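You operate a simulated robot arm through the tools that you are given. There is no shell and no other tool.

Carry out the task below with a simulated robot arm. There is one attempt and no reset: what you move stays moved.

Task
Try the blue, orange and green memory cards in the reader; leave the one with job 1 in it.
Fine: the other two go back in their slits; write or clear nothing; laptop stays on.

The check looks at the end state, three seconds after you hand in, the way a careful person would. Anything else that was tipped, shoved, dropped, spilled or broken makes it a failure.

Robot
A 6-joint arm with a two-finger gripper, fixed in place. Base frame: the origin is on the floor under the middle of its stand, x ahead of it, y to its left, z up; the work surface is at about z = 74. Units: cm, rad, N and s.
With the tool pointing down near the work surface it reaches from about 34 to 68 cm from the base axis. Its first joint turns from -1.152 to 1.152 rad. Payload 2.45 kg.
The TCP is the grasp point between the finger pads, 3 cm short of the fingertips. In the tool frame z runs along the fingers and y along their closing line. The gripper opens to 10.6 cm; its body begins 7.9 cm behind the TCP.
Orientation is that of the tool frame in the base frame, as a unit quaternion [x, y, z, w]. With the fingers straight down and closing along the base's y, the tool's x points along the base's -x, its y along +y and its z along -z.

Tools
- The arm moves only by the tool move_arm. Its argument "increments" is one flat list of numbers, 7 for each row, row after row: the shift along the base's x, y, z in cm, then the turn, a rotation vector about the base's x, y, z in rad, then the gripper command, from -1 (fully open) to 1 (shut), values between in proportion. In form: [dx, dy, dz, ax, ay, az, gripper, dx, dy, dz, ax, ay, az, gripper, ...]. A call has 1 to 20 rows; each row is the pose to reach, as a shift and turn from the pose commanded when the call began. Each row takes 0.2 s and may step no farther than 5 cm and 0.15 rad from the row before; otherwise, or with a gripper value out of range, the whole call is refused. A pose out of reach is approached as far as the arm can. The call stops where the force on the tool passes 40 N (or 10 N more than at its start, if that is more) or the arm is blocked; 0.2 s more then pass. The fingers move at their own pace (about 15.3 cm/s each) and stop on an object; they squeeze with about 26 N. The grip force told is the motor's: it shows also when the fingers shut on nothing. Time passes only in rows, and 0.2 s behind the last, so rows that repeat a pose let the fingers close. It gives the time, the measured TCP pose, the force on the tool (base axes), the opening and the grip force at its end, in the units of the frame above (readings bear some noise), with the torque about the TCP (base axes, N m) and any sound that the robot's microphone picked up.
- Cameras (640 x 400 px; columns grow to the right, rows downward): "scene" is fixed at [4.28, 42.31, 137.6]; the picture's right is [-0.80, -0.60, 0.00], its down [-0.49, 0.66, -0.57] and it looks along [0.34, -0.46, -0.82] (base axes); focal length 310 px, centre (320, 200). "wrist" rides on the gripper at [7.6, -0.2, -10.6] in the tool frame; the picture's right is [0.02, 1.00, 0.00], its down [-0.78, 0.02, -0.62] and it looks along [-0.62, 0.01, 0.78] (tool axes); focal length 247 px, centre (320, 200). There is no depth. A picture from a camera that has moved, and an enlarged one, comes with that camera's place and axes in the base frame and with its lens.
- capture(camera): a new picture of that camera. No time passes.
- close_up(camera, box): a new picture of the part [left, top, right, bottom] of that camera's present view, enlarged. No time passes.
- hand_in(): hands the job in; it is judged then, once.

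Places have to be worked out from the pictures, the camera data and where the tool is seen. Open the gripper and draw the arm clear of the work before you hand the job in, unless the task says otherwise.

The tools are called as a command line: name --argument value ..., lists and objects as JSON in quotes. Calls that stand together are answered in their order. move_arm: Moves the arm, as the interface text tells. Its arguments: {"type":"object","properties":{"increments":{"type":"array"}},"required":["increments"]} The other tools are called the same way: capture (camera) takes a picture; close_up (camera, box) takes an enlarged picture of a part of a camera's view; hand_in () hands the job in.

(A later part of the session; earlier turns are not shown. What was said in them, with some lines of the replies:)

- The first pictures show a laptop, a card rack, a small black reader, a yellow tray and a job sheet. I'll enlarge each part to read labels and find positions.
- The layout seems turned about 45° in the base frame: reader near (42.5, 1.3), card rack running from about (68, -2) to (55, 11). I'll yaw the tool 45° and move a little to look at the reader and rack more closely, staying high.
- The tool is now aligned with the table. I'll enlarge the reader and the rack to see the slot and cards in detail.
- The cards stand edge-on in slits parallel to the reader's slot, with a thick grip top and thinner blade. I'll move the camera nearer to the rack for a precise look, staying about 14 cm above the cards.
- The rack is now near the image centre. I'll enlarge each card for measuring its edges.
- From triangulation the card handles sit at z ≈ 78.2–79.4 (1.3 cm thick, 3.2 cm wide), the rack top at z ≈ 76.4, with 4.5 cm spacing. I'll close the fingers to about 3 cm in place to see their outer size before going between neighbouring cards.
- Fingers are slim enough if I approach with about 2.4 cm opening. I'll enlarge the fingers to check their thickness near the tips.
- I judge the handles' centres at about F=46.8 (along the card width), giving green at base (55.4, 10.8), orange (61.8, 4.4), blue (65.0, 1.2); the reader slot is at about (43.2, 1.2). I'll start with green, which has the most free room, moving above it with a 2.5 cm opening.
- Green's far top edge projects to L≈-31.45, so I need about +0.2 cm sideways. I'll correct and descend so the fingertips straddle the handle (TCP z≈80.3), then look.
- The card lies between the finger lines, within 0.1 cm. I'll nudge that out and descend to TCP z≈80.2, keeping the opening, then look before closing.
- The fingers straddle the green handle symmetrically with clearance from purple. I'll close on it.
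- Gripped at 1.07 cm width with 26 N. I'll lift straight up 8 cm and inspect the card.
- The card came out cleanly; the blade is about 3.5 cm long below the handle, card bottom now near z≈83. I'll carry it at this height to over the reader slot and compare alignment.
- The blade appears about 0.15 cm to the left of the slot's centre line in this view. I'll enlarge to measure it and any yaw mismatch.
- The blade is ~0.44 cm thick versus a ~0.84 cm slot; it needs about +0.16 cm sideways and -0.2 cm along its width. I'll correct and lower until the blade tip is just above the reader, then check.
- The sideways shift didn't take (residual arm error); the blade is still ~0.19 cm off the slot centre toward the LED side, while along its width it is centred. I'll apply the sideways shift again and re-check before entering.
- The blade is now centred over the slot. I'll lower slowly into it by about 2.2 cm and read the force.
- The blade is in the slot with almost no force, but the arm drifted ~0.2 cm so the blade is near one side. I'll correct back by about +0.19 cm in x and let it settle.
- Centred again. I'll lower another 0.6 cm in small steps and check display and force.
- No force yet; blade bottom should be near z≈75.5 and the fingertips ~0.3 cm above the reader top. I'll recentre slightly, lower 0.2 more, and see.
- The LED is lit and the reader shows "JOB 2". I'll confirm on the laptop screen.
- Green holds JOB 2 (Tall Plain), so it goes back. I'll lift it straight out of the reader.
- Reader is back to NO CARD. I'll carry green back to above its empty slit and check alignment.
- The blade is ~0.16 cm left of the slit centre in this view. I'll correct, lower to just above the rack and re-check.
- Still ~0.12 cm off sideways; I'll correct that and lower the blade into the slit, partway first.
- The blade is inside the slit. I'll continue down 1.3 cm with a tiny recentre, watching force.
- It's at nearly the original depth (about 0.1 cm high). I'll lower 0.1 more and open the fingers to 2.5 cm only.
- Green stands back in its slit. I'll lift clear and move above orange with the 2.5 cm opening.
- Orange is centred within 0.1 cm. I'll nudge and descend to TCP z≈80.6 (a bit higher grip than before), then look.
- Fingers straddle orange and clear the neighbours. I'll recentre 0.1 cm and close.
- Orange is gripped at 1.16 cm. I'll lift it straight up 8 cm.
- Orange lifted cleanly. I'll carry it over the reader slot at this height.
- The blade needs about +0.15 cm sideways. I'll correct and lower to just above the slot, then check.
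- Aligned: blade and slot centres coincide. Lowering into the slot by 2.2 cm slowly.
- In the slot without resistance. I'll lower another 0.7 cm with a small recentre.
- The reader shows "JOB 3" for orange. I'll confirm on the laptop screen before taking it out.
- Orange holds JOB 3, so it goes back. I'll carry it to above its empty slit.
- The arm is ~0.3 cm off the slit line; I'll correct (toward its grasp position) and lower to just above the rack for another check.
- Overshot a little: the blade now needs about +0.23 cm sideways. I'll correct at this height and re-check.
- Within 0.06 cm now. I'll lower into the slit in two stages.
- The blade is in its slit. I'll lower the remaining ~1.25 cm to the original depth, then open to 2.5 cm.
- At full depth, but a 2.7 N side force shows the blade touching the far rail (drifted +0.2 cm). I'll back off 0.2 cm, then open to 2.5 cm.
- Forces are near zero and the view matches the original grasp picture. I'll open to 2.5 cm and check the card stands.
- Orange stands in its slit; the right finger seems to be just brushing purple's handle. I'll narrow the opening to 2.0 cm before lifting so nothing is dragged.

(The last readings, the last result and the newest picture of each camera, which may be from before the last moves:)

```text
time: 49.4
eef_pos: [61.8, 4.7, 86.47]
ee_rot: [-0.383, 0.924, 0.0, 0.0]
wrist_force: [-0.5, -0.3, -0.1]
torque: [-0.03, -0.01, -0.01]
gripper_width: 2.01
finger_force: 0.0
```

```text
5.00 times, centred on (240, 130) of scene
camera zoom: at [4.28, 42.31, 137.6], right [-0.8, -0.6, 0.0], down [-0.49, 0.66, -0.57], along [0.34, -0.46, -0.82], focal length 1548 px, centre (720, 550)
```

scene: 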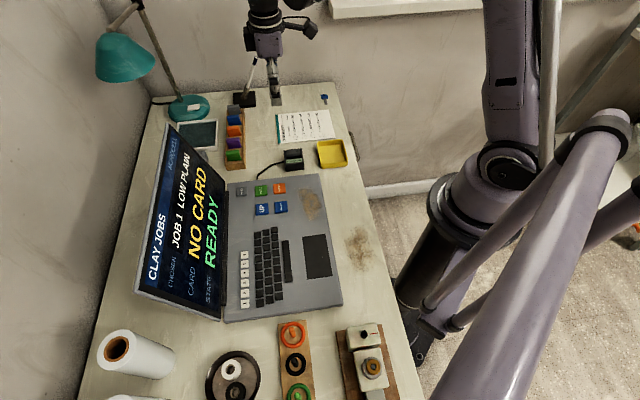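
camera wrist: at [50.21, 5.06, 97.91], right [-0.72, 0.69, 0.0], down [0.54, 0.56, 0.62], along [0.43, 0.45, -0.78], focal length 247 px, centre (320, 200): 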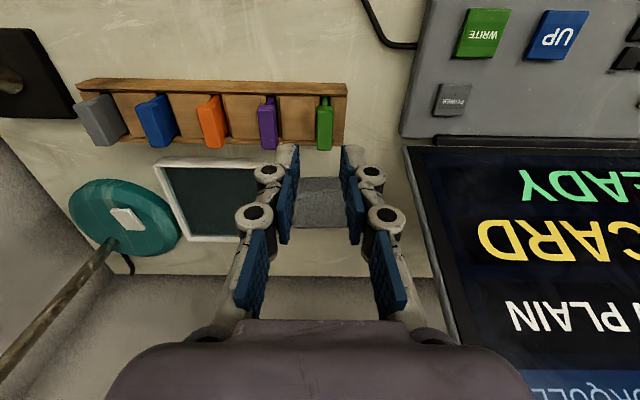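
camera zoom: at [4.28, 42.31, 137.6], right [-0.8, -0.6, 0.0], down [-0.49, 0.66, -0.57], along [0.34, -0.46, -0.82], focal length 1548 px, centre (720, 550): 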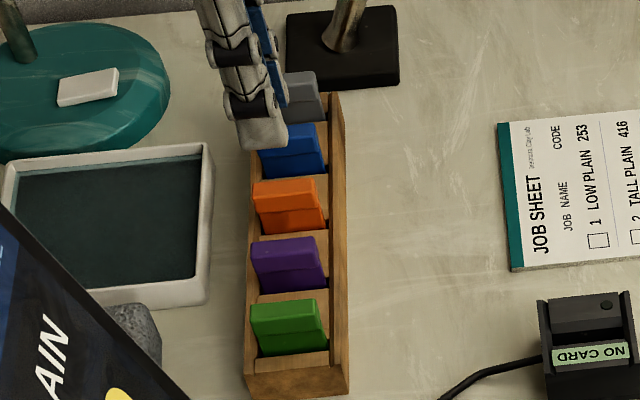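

All five cards stand in the rack. Next, blue at about L=-45.1: I'll move above it with a 2.1 cm opening.

move_arm --increments '[1.6, -1.65, 0, 0, 0, 0, 0.604, 3.18, -3.29, 0, 0, 0, 0, 0.604, 3.18, -3.29, -1.5, 0, 0, 0, 0.604, 3.18, -3.29, -2.8, 0, 0, 0, 0.604, 3.18, -3.29, -2.8, 0, 0, 0, 0.604, 3.18, -3.29, -2.8, 0, 0, 0, 0.604]'

close_up --camera "wrist" --box '[200, 80, 440, 240]'

close_up --camera "scene" --box '[200, 60, 290, 170]'

```text
time: 50.8
eef_pos: [64.8, 1.1, 83.69]
ee_rot: [-0.382, 0.924, 0.0, 0.0]
wrist_force: [-0.3, 0.7, -0.2]
torque: [0.01, 0.02, 0.02]
gripper_width: 2.1
finger_force: 0.1
```

```text
2.50 times, centred on (320, 160) of wrist
camera zoom: at [59.58, -4.42, 94.41], right [-0.72, 0.69, 0.0], down [0.54, 0.56, 0.62], along [0.43, 0.45, -0.78], focal length 617 px, centre (320, 300)
```

zoom: 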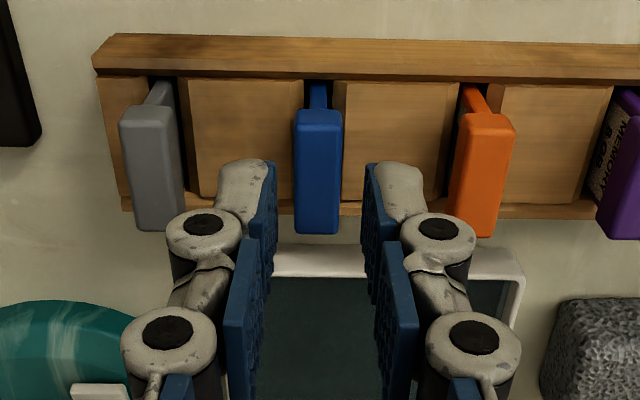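

```text
3.64 times, centred on (245, 115) of scene
camera zoom: at [4.28, 42.31, 137.6], right [-0.8, -0.6, 0.0], down [-0.49, 0.66, -0.57], along [0.34, -0.46, -0.82], focal length 1126 px, centre (593, 509)
```

zoom: 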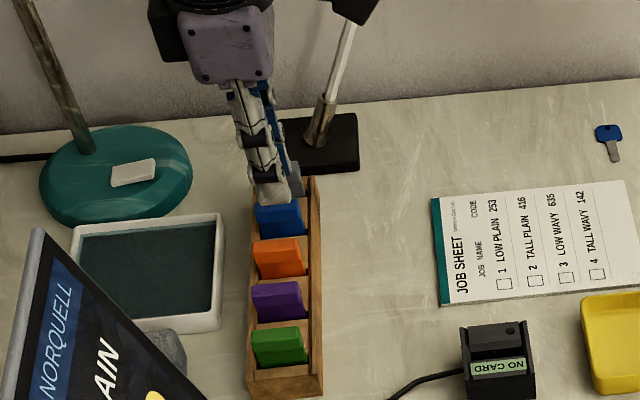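

Blue lies centred between the fingers; the pen and gray card are clear. I'll nudge +0.2 cm along its width and descend to TCP z≈80.7.

move_arm --increments '[0.18, 0.1, -0.8, 0, 0, 0, 0.604, 0.18, 0.1, -1.6, 0, 0, 0, 0.604, 0.18, 0.1, -2.4, 0, 0, 0, 0.604, 0.18, 0.1, -3.1, 0, 0, 0, 0.604, 0.18, 0.1, -3.1, 0, 0, 0, 0.604]'

close_up --camera "wrist" --box '[200, 80, 440, 240]'

close_up --camera "scene" --box '[200, 60, 290, 170]'

```text
time: 52.0
eef_pos: [65.05, 1.24, 80.69]
ee_rot: [-0.382, 0.924, 0.0, 0.0]
wrist_force: [-0.1, 0.2, 0.1]
torque: [-0.02, -0.01, 0.0]
gripper_width: 2.11
finger_force: 0.0
```

```text
2.50 times, centred on (320, 160) of wrist
camera zoom: at [59.77, -4.34, 91.28], right [-0.72, 0.69, 0.0], down [0.54, 0.57, 0.62], along [0.43, 0.45, -0.78], focal length 617 px, centre (320, 300)
```

zoom: 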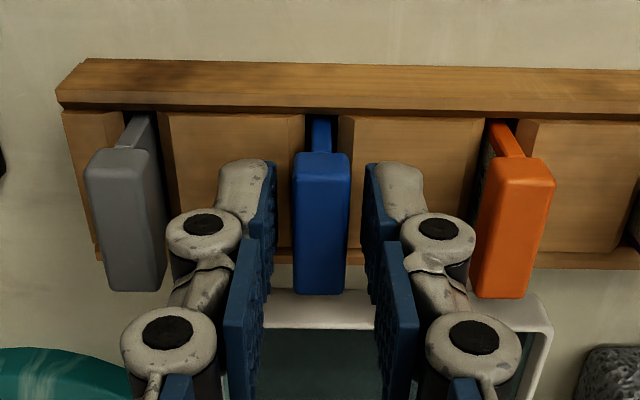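

```text
3.64 times, centred on (245, 115) of scene
camera zoom: at [4.28, 42.31, 137.6], right [-0.8, -0.6, 0.0], down [-0.49, 0.66, -0.57], along [0.34, -0.46, -0.82], focal length 1126 px, centre (593, 509)
```

zoom: 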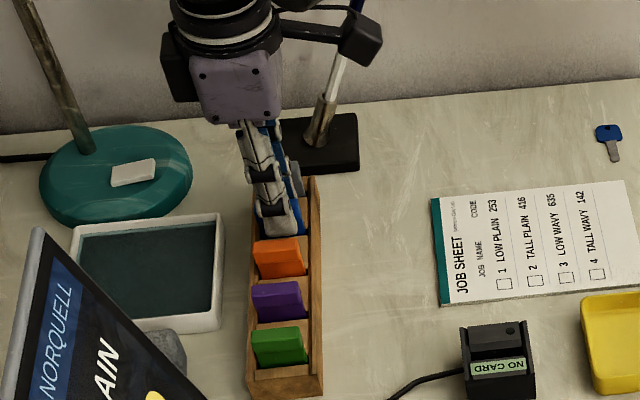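

Well centred. I'll close on blue.

move_arm --increments '[0, 0, 0, 0, 0, 0, 0.8, 0, 0, 0, 0, 0, 0, 1, 0, 0, 0, 0, 0, 0, 1, 0, 0, 0, 0, 0, 0, 1]'

close_up --camera "wrist" --box '[200, 80, 440, 240]'

```text
time: 53.0
eef_pos: [64.96, 1.26, 80.66]
ee_rot: [-0.383, 0.924, 0.001, 0.0]
wrist_force: [0.2, 0.0, 0.1]
torque: [0.04, 0.02, -0.02]
gripper_width: 1.15
finger_force: 26.2
```

```text
2.50 times, centred on (320, 160) of wrist
camera zoom: at [59.76, -4.34, 91.3], right [-0.72, 0.69, 0.0], down [0.54, 0.56, 0.62], along [0.43, 0.45, -0.78], focal length 617 px, centre (320, 300)
```

zoom: 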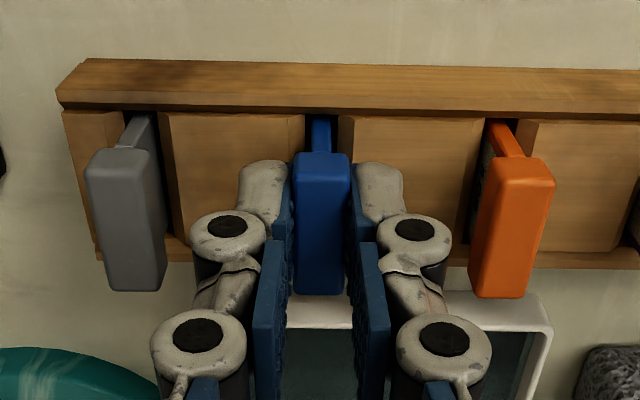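

Gripped at 1.15 cm. I'll lift straight up 8 cm.

move_arm --increments '[0, 0, 1, 0, 0, 0, 1, 0, 0, 2, 0, 0, 0, 1, 0, 0, 3.5, 0, 0, 0, 1, 0, 0, 5, 0, 0, 0, 1, 0, 0, 6.5, 0, 0, 0, 1, 0, 0, 8, 0, 0, 0, 1, 0, 0, 8, 0, 0, 0, 1]'

close_up --camera "wrist" --box '[200, 80, 440, 240]'

close_up --camera "scene" --box '[200, 40, 300, 180]'

```text
time: 54.6
eef_pos: [65.2, 1.37, 88.59]
ee_rot: [-0.381, 0.924, 0.0, 0.0]
wrist_force: [-0.4, 0.0, -0.4]
torque: [-0.01, 0.01, 0.03]
gripper_width: 1.15
finger_force: 26.0
```

```text
2.50 times, centred on (320, 160) of wrist
camera zoom: at [59.96, -4.21, 99.29], right [-0.72, 0.69, 0.0], down [0.54, 0.57, 0.62], along [0.43, 0.45, -0.78], focal length 617 px, centre (320, 300)
```

zoom: 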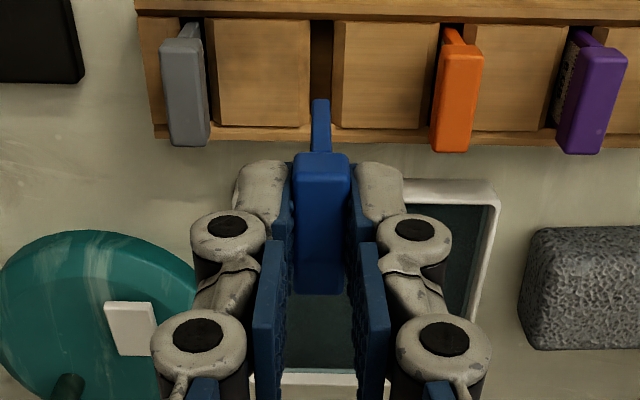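

```text
2.86 times, centred on (250, 110) of scene
camera zoom: at [4.28, 42.31, 137.6], right [-0.8, -0.6, 0.0], down [-0.49, 0.66, -0.57], along [0.34, -0.46, -0.82], focal length 884 px, centre (520, 457)
```

zoom: 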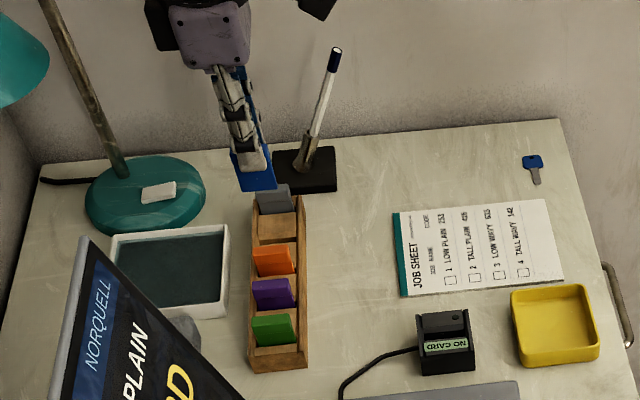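

Blue lifted cleanly. I'll carry it along -x to above the reader slot.

move_arm --increments '[-3.7, 0, 0, 0, 0, 0, 1, -7.4, 0, 0, 0, 0, 0, 1, -11.1, 0, 0, 0, 0, 0, 1, -14.8, 0, 0, 0, 0, 0, 1, -18.5, 0, 0, 0, 0, 0, 1, -22.14, 0.02, 0, 0, 0, 0, 1, -22.14, 0.02, 0, 0, 0, 0, 1, -22.14, 0.02, 0, 0, 0, 0, 1]'

close_up --camera "wrist" --box '[260, 70, 400, 190]'

close_up --camera "scene" --box '[250, 100, 350, 180]'

```text
time: 56.4
eef_pos: [43.04, 1.71, 88.64]
ee_rot: [-0.382, 0.924, 0.0, -0.001]
wrist_force: [0.7, -0.1, 0.5]
torque: [-0.01, 0.01, -0.03]
gripper_width: 1.15
finger_force: 26.0
```

```text
3.33 times, centred on (330, 130) of wrist
camera zoom: at [37.8, -3.88, 99.32], right [-0.72, 0.69, 0.0], down [0.54, 0.57, 0.62], along [0.43, 0.45, -0.78], focal length 823 px, centre (287, 433)
```

zoom: 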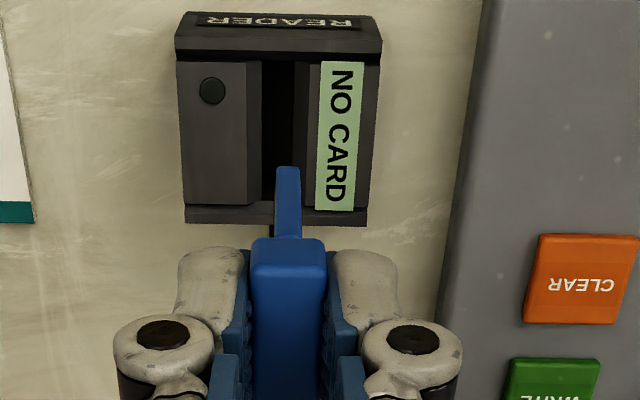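

```text
5.00 times, centred on (300, 140) of scene
camera zoom: at [4.28, 42.31, 137.6], right [-0.8, -0.6, 0.0], down [-0.49, 0.66, -0.57], along [0.34, -0.46, -0.82], focal length 1548 px, centre (420, 500)
```

zoom: 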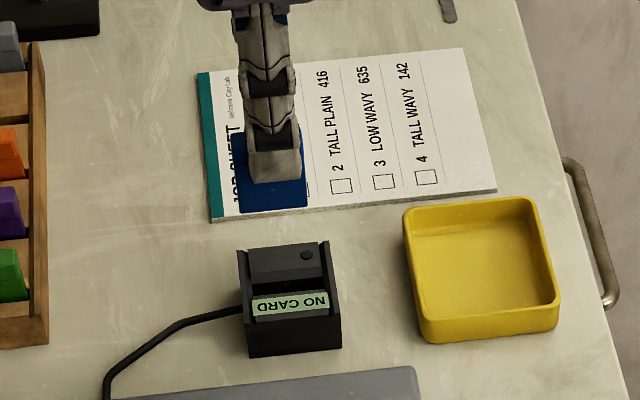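

The card is about 0.24 cm off in both directions; I'll shift y by -0.34 cm and lower to just above the slot.

move_arm --increments '[0, -0.34, -1.5, 0, 0, 0, 1, 0, -0.34, -3, 0, 0, 0, 1, 0, -0.34, -4.2, 0, 0, 0, 1, 0, -0.34, -4.8, 0, 0, 0, 1, 0, -0.34, -4.8, 0, 0, 0, 1, 0, -0.34, -4.8, 0, 0, 0, 1]'

close_up --camera "wrist" --box '[280, 80, 370, 160]'

close_up --camera "scene" --box '[260, 120, 330, 180]'

```text
time: 57.8
eef_pos: [42.93, 1.13, 83.63]
ee_rot: [-0.382, 0.924, 0.001, 0.0]
wrist_force: [-0.4, -1.0, -0.5]
torque: [-0.01, 0.0, 0.0]
gripper_width: 1.15
finger_force: 26.3
```

```text
5.00 times, centred on (325, 120) of wrist
camera zoom: at [37.68, -4.54, 94.42], right [-0.72, 0.69, 0.0], down [0.54, 0.56, 0.62], along [0.43, 0.45, -0.78], focal length 1235 px, centre (295, 600)
```

zoom: 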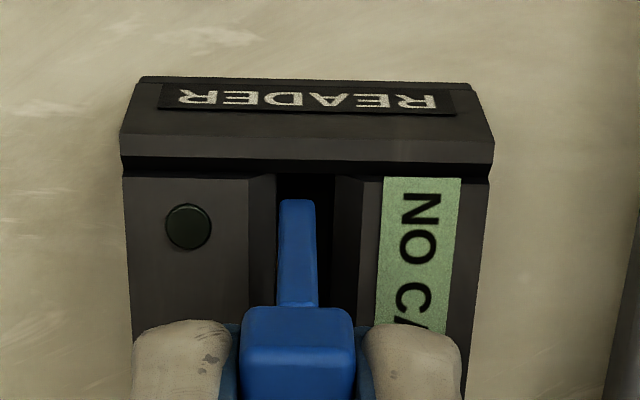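

```text
6.67 times, centred on (295, 150) of scene
camera zoom: at [4.28, 42.31, 137.6], right [-0.8, -0.6, 0.0], down [-0.49, 0.66, -0.57], along [0.34, -0.46, -0.82], focal length 2064 px, centre (487, 533)
```

zoom: 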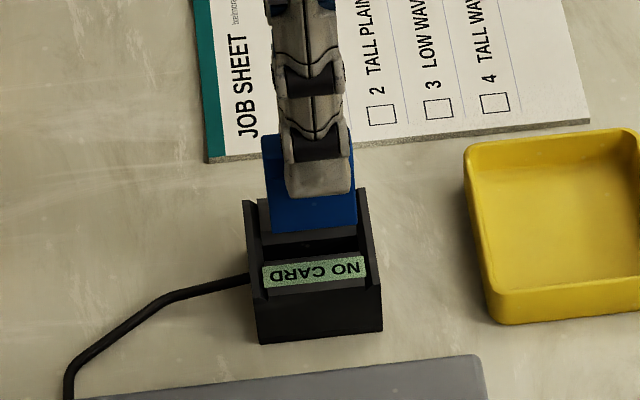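

It overshot: the card needs about +0.3 cm along its width and +0.14 cm sideways. I'll correct at this height and check again.

move_arm --increments '[0.12, 0.3, 0, 0, 0, 0, 1, 0.12, 0.3, 0, 0, 0, 0, 1, 0.12, 0.3, 0, 0, 0, 0, 1]'

close_up --camera "wrist" --box '[280, 80, 370, 160]'

close_up --camera "scene" --box '[260, 120, 330, 180]'

```text
time: 58.6
eef_pos: [43.03, 1.19, 83.75]
ee_rot: [-0.383, 0.924, -0.001, 0.0]
wrist_force: [-0.7, 0.0, 0.5]
torque: [0.01, 0.0, 0.0]
gripper_width: 1.15
finger_force: 25.8
```

```text
5.00 times, centred on (325, 120) of wrist
camera zoom: at [37.76, -4.25, 94.44], right [-0.72, 0.69, 0.0], down [0.54, 0.56, 0.62], along [0.43, 0.45, -0.78], focal length 1235 px, centre (295, 600)
```

zoom: 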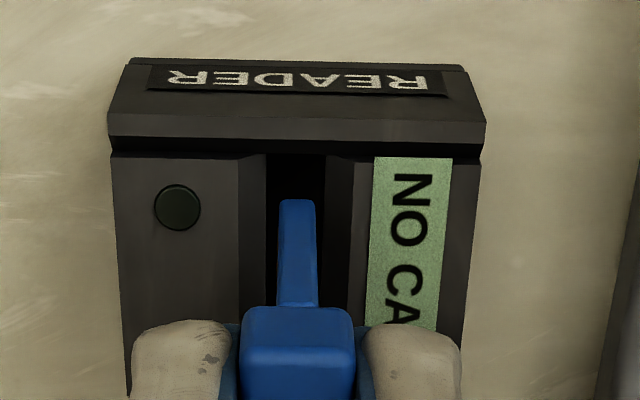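

```text
6.67 times, centred on (295, 150) of scene
camera zoom: at [4.28, 42.31, 137.6], right [-0.8, -0.6, 0.0], down [-0.49, 0.66, -0.57], along [0.34, -0.46, -0.82], focal length 2064 px, centre (487, 533)
```

zoom: 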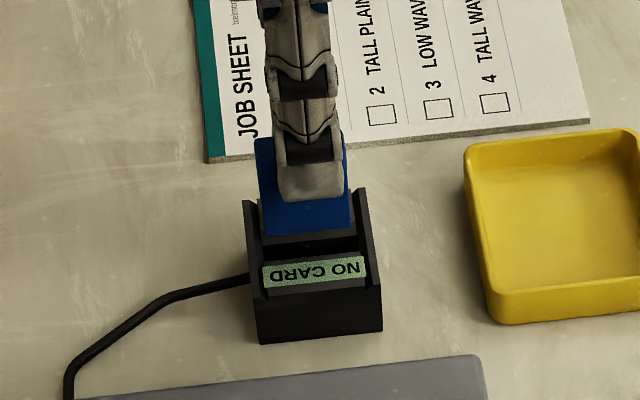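

Aligned with the slot both ways. Lowering 2.2 cm slowly.

move_arm --increments '[0, 0, -0.4, 0, 0, 0, 1, 0, 0, -0.8, 0, 0, 0, 1, 0, 0, -1.2, 0, 0, 0, 1, 0, 0, -1.6, 0, 0, 0, 1, 0, 0, -1.9, 0, 0, 0, 1, 0, 0, -2.2, 0, 0, 0, 1, 0, 0, -2.2, 0, 0, 0, 1]'

close_up --camera "wrist" --box '[260, 70, 400, 190]'

close_up --camera "scene" --box '[260, 120, 330, 180]'

```text
time: 60.2
eef_pos: [42.99, 1.36, 81.69]
ee_rot: [-0.383, 0.924, 0.0, 0.0]
wrist_force: [0.1, -0.5, -0.6]
torque: [-0.04, 0.03, 0.0]
gripper_width: 1.13
finger_force: 26.0
```

```text
3.33 times, centred on (330, 130) of wrist
camera zoom: at [37.84, -4.28, 92.32], right [-0.72, 0.69, 0.0], down [0.54, 0.56, 0.62], along [0.43, 0.45, -0.78], focal length 823 px, centre (287, 433)
```

zoom: 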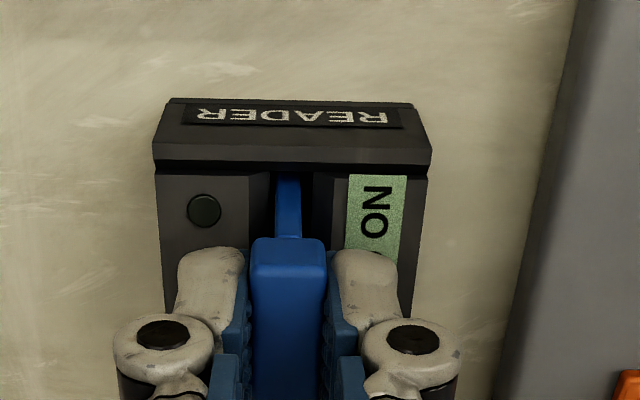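

```text
6.67 times, centred on (295, 150) of scene
camera zoom: at [4.28, 42.31, 137.6], right [-0.8, -0.6, 0.0], down [-0.49, 0.66, -0.57], along [0.34, -0.46, -0.82], focal length 2064 px, centre (487, 533)
```

zoom: 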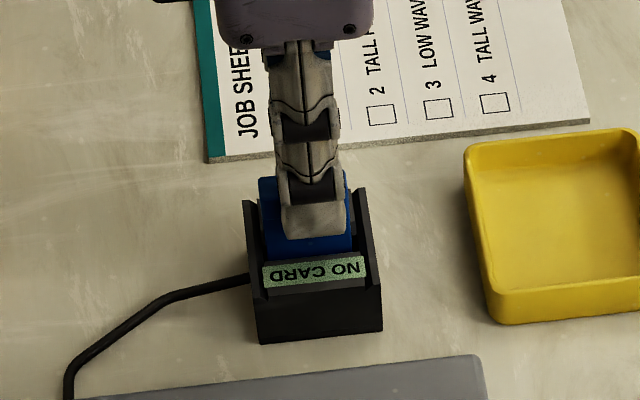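

In the slot and free of force. I'll lower another 0.85 cm.

move_arm --increments '[-0.03, 0.03, -0.2, 0, 0, 0, 1, -0.03, 0.03, -0.4, 0, 0, 0, 1, -0.03, 0.03, -0.6, 0, 0, 0, 1, -0.03, 0.03, -0.85, 0, 0, 0, 1, -0.03, 0.03, -0.85, 0, 0, 0, 1]'

close_up --camera "wrist" --box '[260, 70, 400, 190]'

close_up --camera "scene" --box '[260, 120, 330, 180]'

close_up --camera "scene" --box '[130, 110, 330, 320]'

```text
time: 61.4
eef_pos: [43.05, 1.32, 80.72]
ee_rot: [-0.383, 0.924, 0.0, -0.001]
wrist_force: [0.6, -0.1, -0.9]
torque: [-0.01, -0.01, 0.01]
gripper_width: 1.17
finger_force: 26.0
```

```text
3.33 times, centred on (330, 130) of wrist
camera zoom: at [37.83, -4.23, 91.42], right [-0.72, 0.69, 0.0], down [0.54, 0.57, 0.62], along [0.43, 0.45, -0.78], focal length 823 px, centre (287, 433)
```

zoom: 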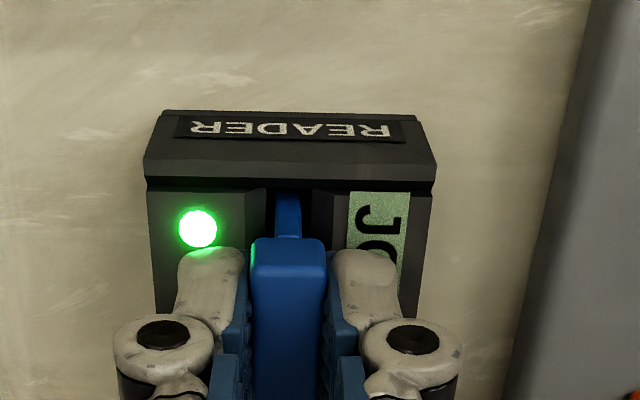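

```text
6.67 times, centred on (295, 150) of scene
camera zoom: at [4.28, 42.31, 137.6], right [-0.8, -0.6, 0.0], down [-0.49, 0.66, -0.57], along [0.34, -0.46, -0.82], focal length 2064 px, centre (487, 533)
```

zoom: 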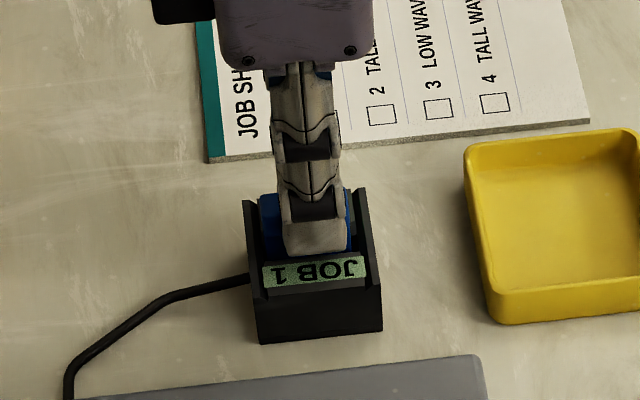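

```text
1.90 times, centred on (230, 215) of scene
camera zoom: at [4.28, 42.31, 137.6], right [-0.8, -0.6, 0.0], down [-0.49, 0.66, -0.57], along [0.34, -0.46, -0.82], focal length 590 px, centre (491, 171)
```

zoom: 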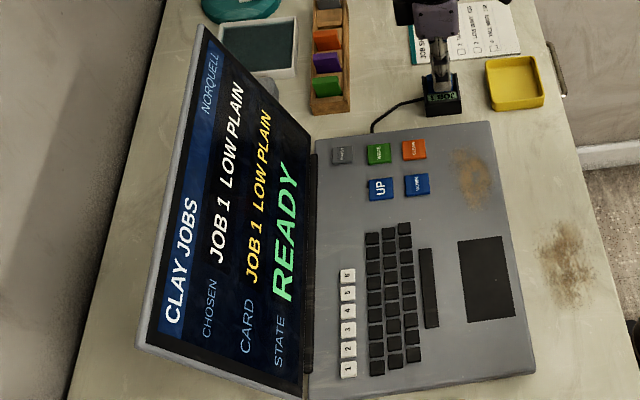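

Blue holds JOB 1 (Low Plain), shown on both reader and laptop. I'll seat it gently a little further (up to 0.3 cm), watching force.

move_arm --increments '[0, 0, -0.1, 0, 0, 0, 1, 0, 0, -0.2, 0, 0, 0, 1, 0, 0, -0.3, 0, 0, 0, 1, 0, 0, -0.3, 0, 0, 0, 1]'

close_up --camera "wrist" --box '[260, 70, 400, 190]'

close_up --camera "scene" --box '[260, 120, 330, 180]'

```text
time: 62.4
eef_pos: [43.15, 1.26, 80.59]
ee_rot: [-0.383, 0.924, 0.0, 0.001]
wrist_force: [-1.7, -0.7, 17.4]
torque: [-0.07, 0.03, 0.06]
gripper_width: 1.13
finger_force: 26.0
```

```text
3.33 times, centred on (330, 130) of wrist
camera zoom: at [37.82, -4.27, 91.23], right [-0.72, 0.69, 0.0], down [0.54, 0.57, 0.62], along [0.43, 0.45, -0.78], focal length 823 px, centre (287, 433)
```

zoom: 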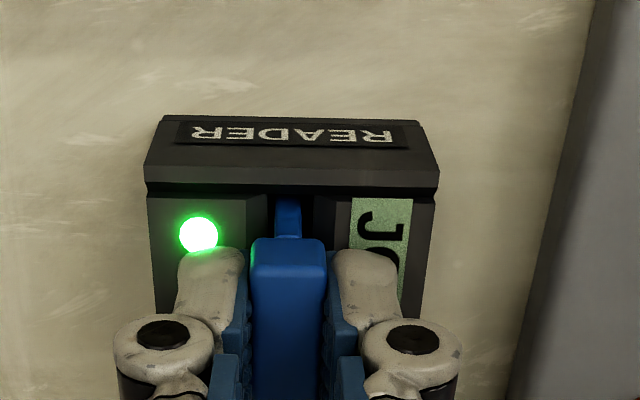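

```text
6.67 times, centred on (295, 150) of scene
camera zoom: at [4.26, 42.3, 137.6], right [-0.8, -0.6, 0.0], down [-0.49, 0.66, -0.57], along [0.34, -0.46, -0.82], focal length 2064 px, centre (487, 533)
```

zoom: 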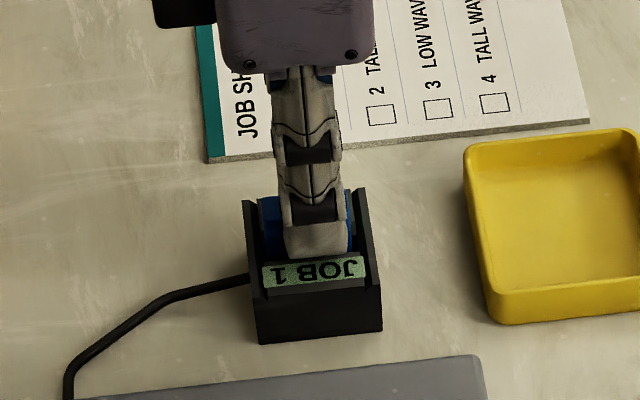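

17 N upward: the card is at the slot's floor. I'll relieve the load by 0.12 cm, then open to 2.6 cm.

move_arm --increments '[0, 0, 0.12, 0, 0, 0, 1, 0, 0, 0.12, 0, 0, 0, 0.9, 0, 0, 0.12, 0, 0, 0, 0.7, 0, 0, 0.12, 0, 0, 0, 0.509, 0, 0, 0.12, 0, 0, 0, 0.509, 0, 0, 0.12, 0, 0, 0, 0.509]'

close_up --camera "wrist" --box '[240, 70, 400, 210]'

close_up --camera "scene" --box '[260, 120, 330, 180]'

```text
time: 63.8
eef_pos: [43.07, 1.35, 80.62]
ee_rot: [-0.382, 0.924, 0.0, -0.001]
wrist_force: [-0.1, -0.3, 0.0]
torque: [0.01, 0.04, 0.0]
gripper_width: 2.61
finger_force: 0.0
```

```text
2.86 times, centred on (320, 140) of wrist
camera zoom: at [37.83, -4.17, 91.27], right [-0.72, 0.69, 0.0], down [0.54, 0.56, 0.62], along [0.43, 0.45, -0.78], focal length 706 px, centre (320, 371)
```

zoom: 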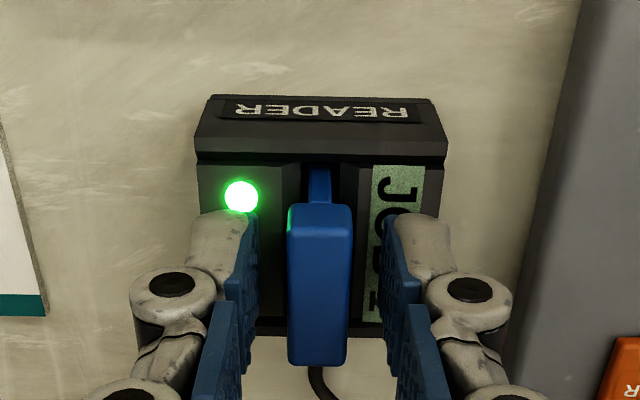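

```text
6.67 times, centred on (295, 150) of scene
camera zoom: at [4.28, 42.31, 137.6], right [-0.8, -0.6, 0.0], down [-0.49, 0.66, -0.57], along [0.34, -0.46, -0.82], focal length 2064 px, centre (487, 533)
```

zoom: 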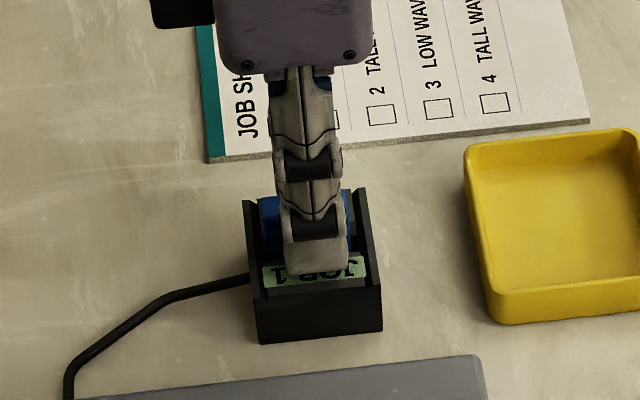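

Released: the card stays in with the LED lit and JOB 1 shown. I'll lift straight up and draw back toward the start position.

move_arm --increments '[0, 0, 0.5, 0, 0, 0, 0.509, 0, 0, 1.5, 0, 0, 0, 0.509, 0, 0, 3, 0, 0, 0, 0.509, 0, 0, 6, 0, 0, 0, 0.509, 0, 0, 10, 0, 0, 0, 0.3, -3, -1.5, 13, 0, 0, 0, 0, -6, -3, 16, 0, 0, 0, -0.5, -9, -5, 17, 0, 0, 0, -1, -9, -5, 17, 0, 0, 0, -1, -9, -5, 17, 0, 0, 0, -1]'

capture --camera "scene"

close_up --camera "scene" --box '[215, 90, 325, 180]'

close_up --camera "scene" --box '[130, 110, 330, 320]'

capture --camera "wrist"

```text
time: 66.0
eef_pos: [33.84, -3.58, 97.64]
ee_rot: [-0.382, 0.924, 0.0, 0.001]
wrist_force: [0.8, -0.8, 0.5]
torque: [0.02, -0.01, 0.01]
gripper_width: 10.59
finger_force: 0.2
```

```text
taken
```

scene: 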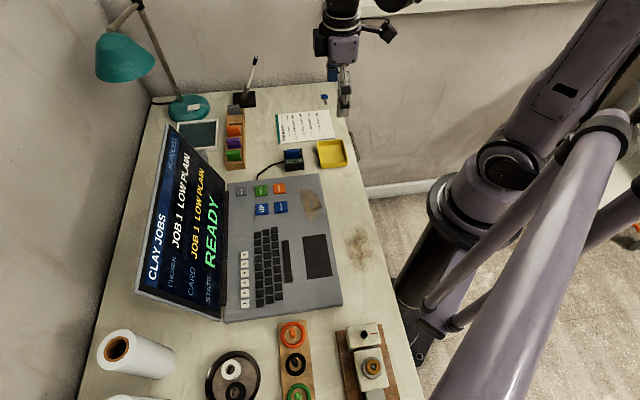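

```text
4.44 times, centred on (270, 135) of scene
camera zoom: at [4.28, 42.31, 137.6], right [-0.8, -0.6, 0.0], down [-0.49, 0.66, -0.57], along [0.34, -0.46, -0.82], focal length 1376 px, centre (542, 489)
```

zoom: 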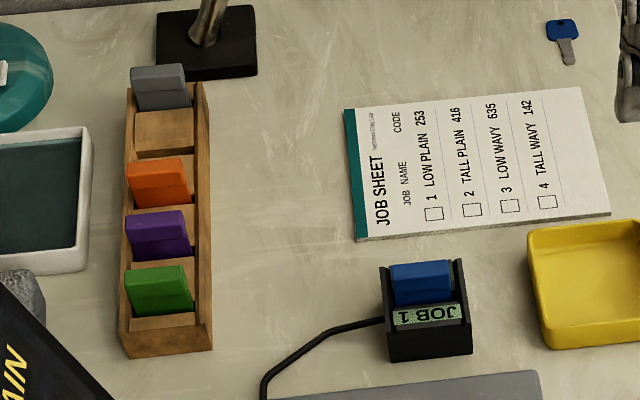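

```text
1.90 times, centred on (230, 215) of scene
camera zoom: at [4.28, 42.31, 137.6], right [-0.8, -0.6, 0.0], down [-0.49, 0.66, -0.57], along [0.34, -0.46, -0.82], focal length 590 px, centre (491, 171)
```

zoom: 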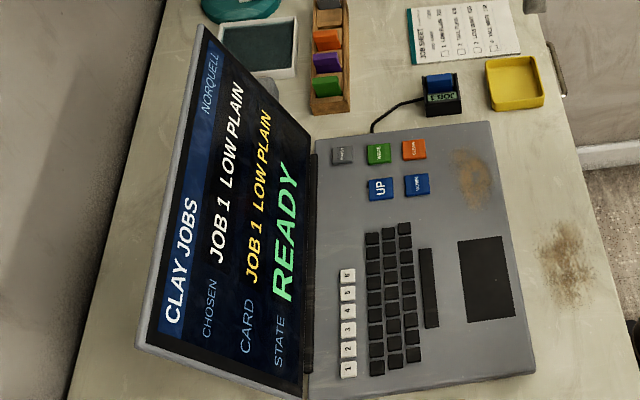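

```text
taken
camera wrist: at [28.56, -9.16, 108.21], right [-0.72, 0.69, 0.0], down [0.54, 0.57, 0.62], along [0.43, 0.45, -0.78], focal length 247 px, centre (320, 200)
```

wrist: 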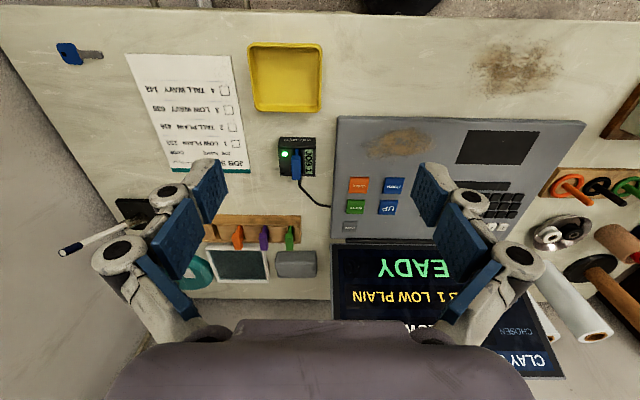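

Blue stays in the reader (LED on, JOB 1 on both displays). Green and orange are back in their slits, purple and gray are in place, the laptop is on, and the arm is open and clear. Handing in.

hand_in

```text
The job is handed in.
```

The blue card holds job 1 (Low Plain), and it is in the reader now. The reader light is on, and both the reader and the laptop show JOB 1.

| Card | Job read | Where it is now |
|---|---|---|
| Green | 2 (Tall Plain) | back in its slit |
| Orange | 3 (Low Wavy) | back in its slit |
| Blue | 1 (Low Plain) | in the reader |

I pressed no keys, so nothing was written or cleared, and the laptop is still on. While I was putting the orange card back, a finger seems to have brushed the purple card, but it still stands in its slit. The last pictures show nothing else out of place. The gripper is open and the arm is clear of the table. The job is handed in.
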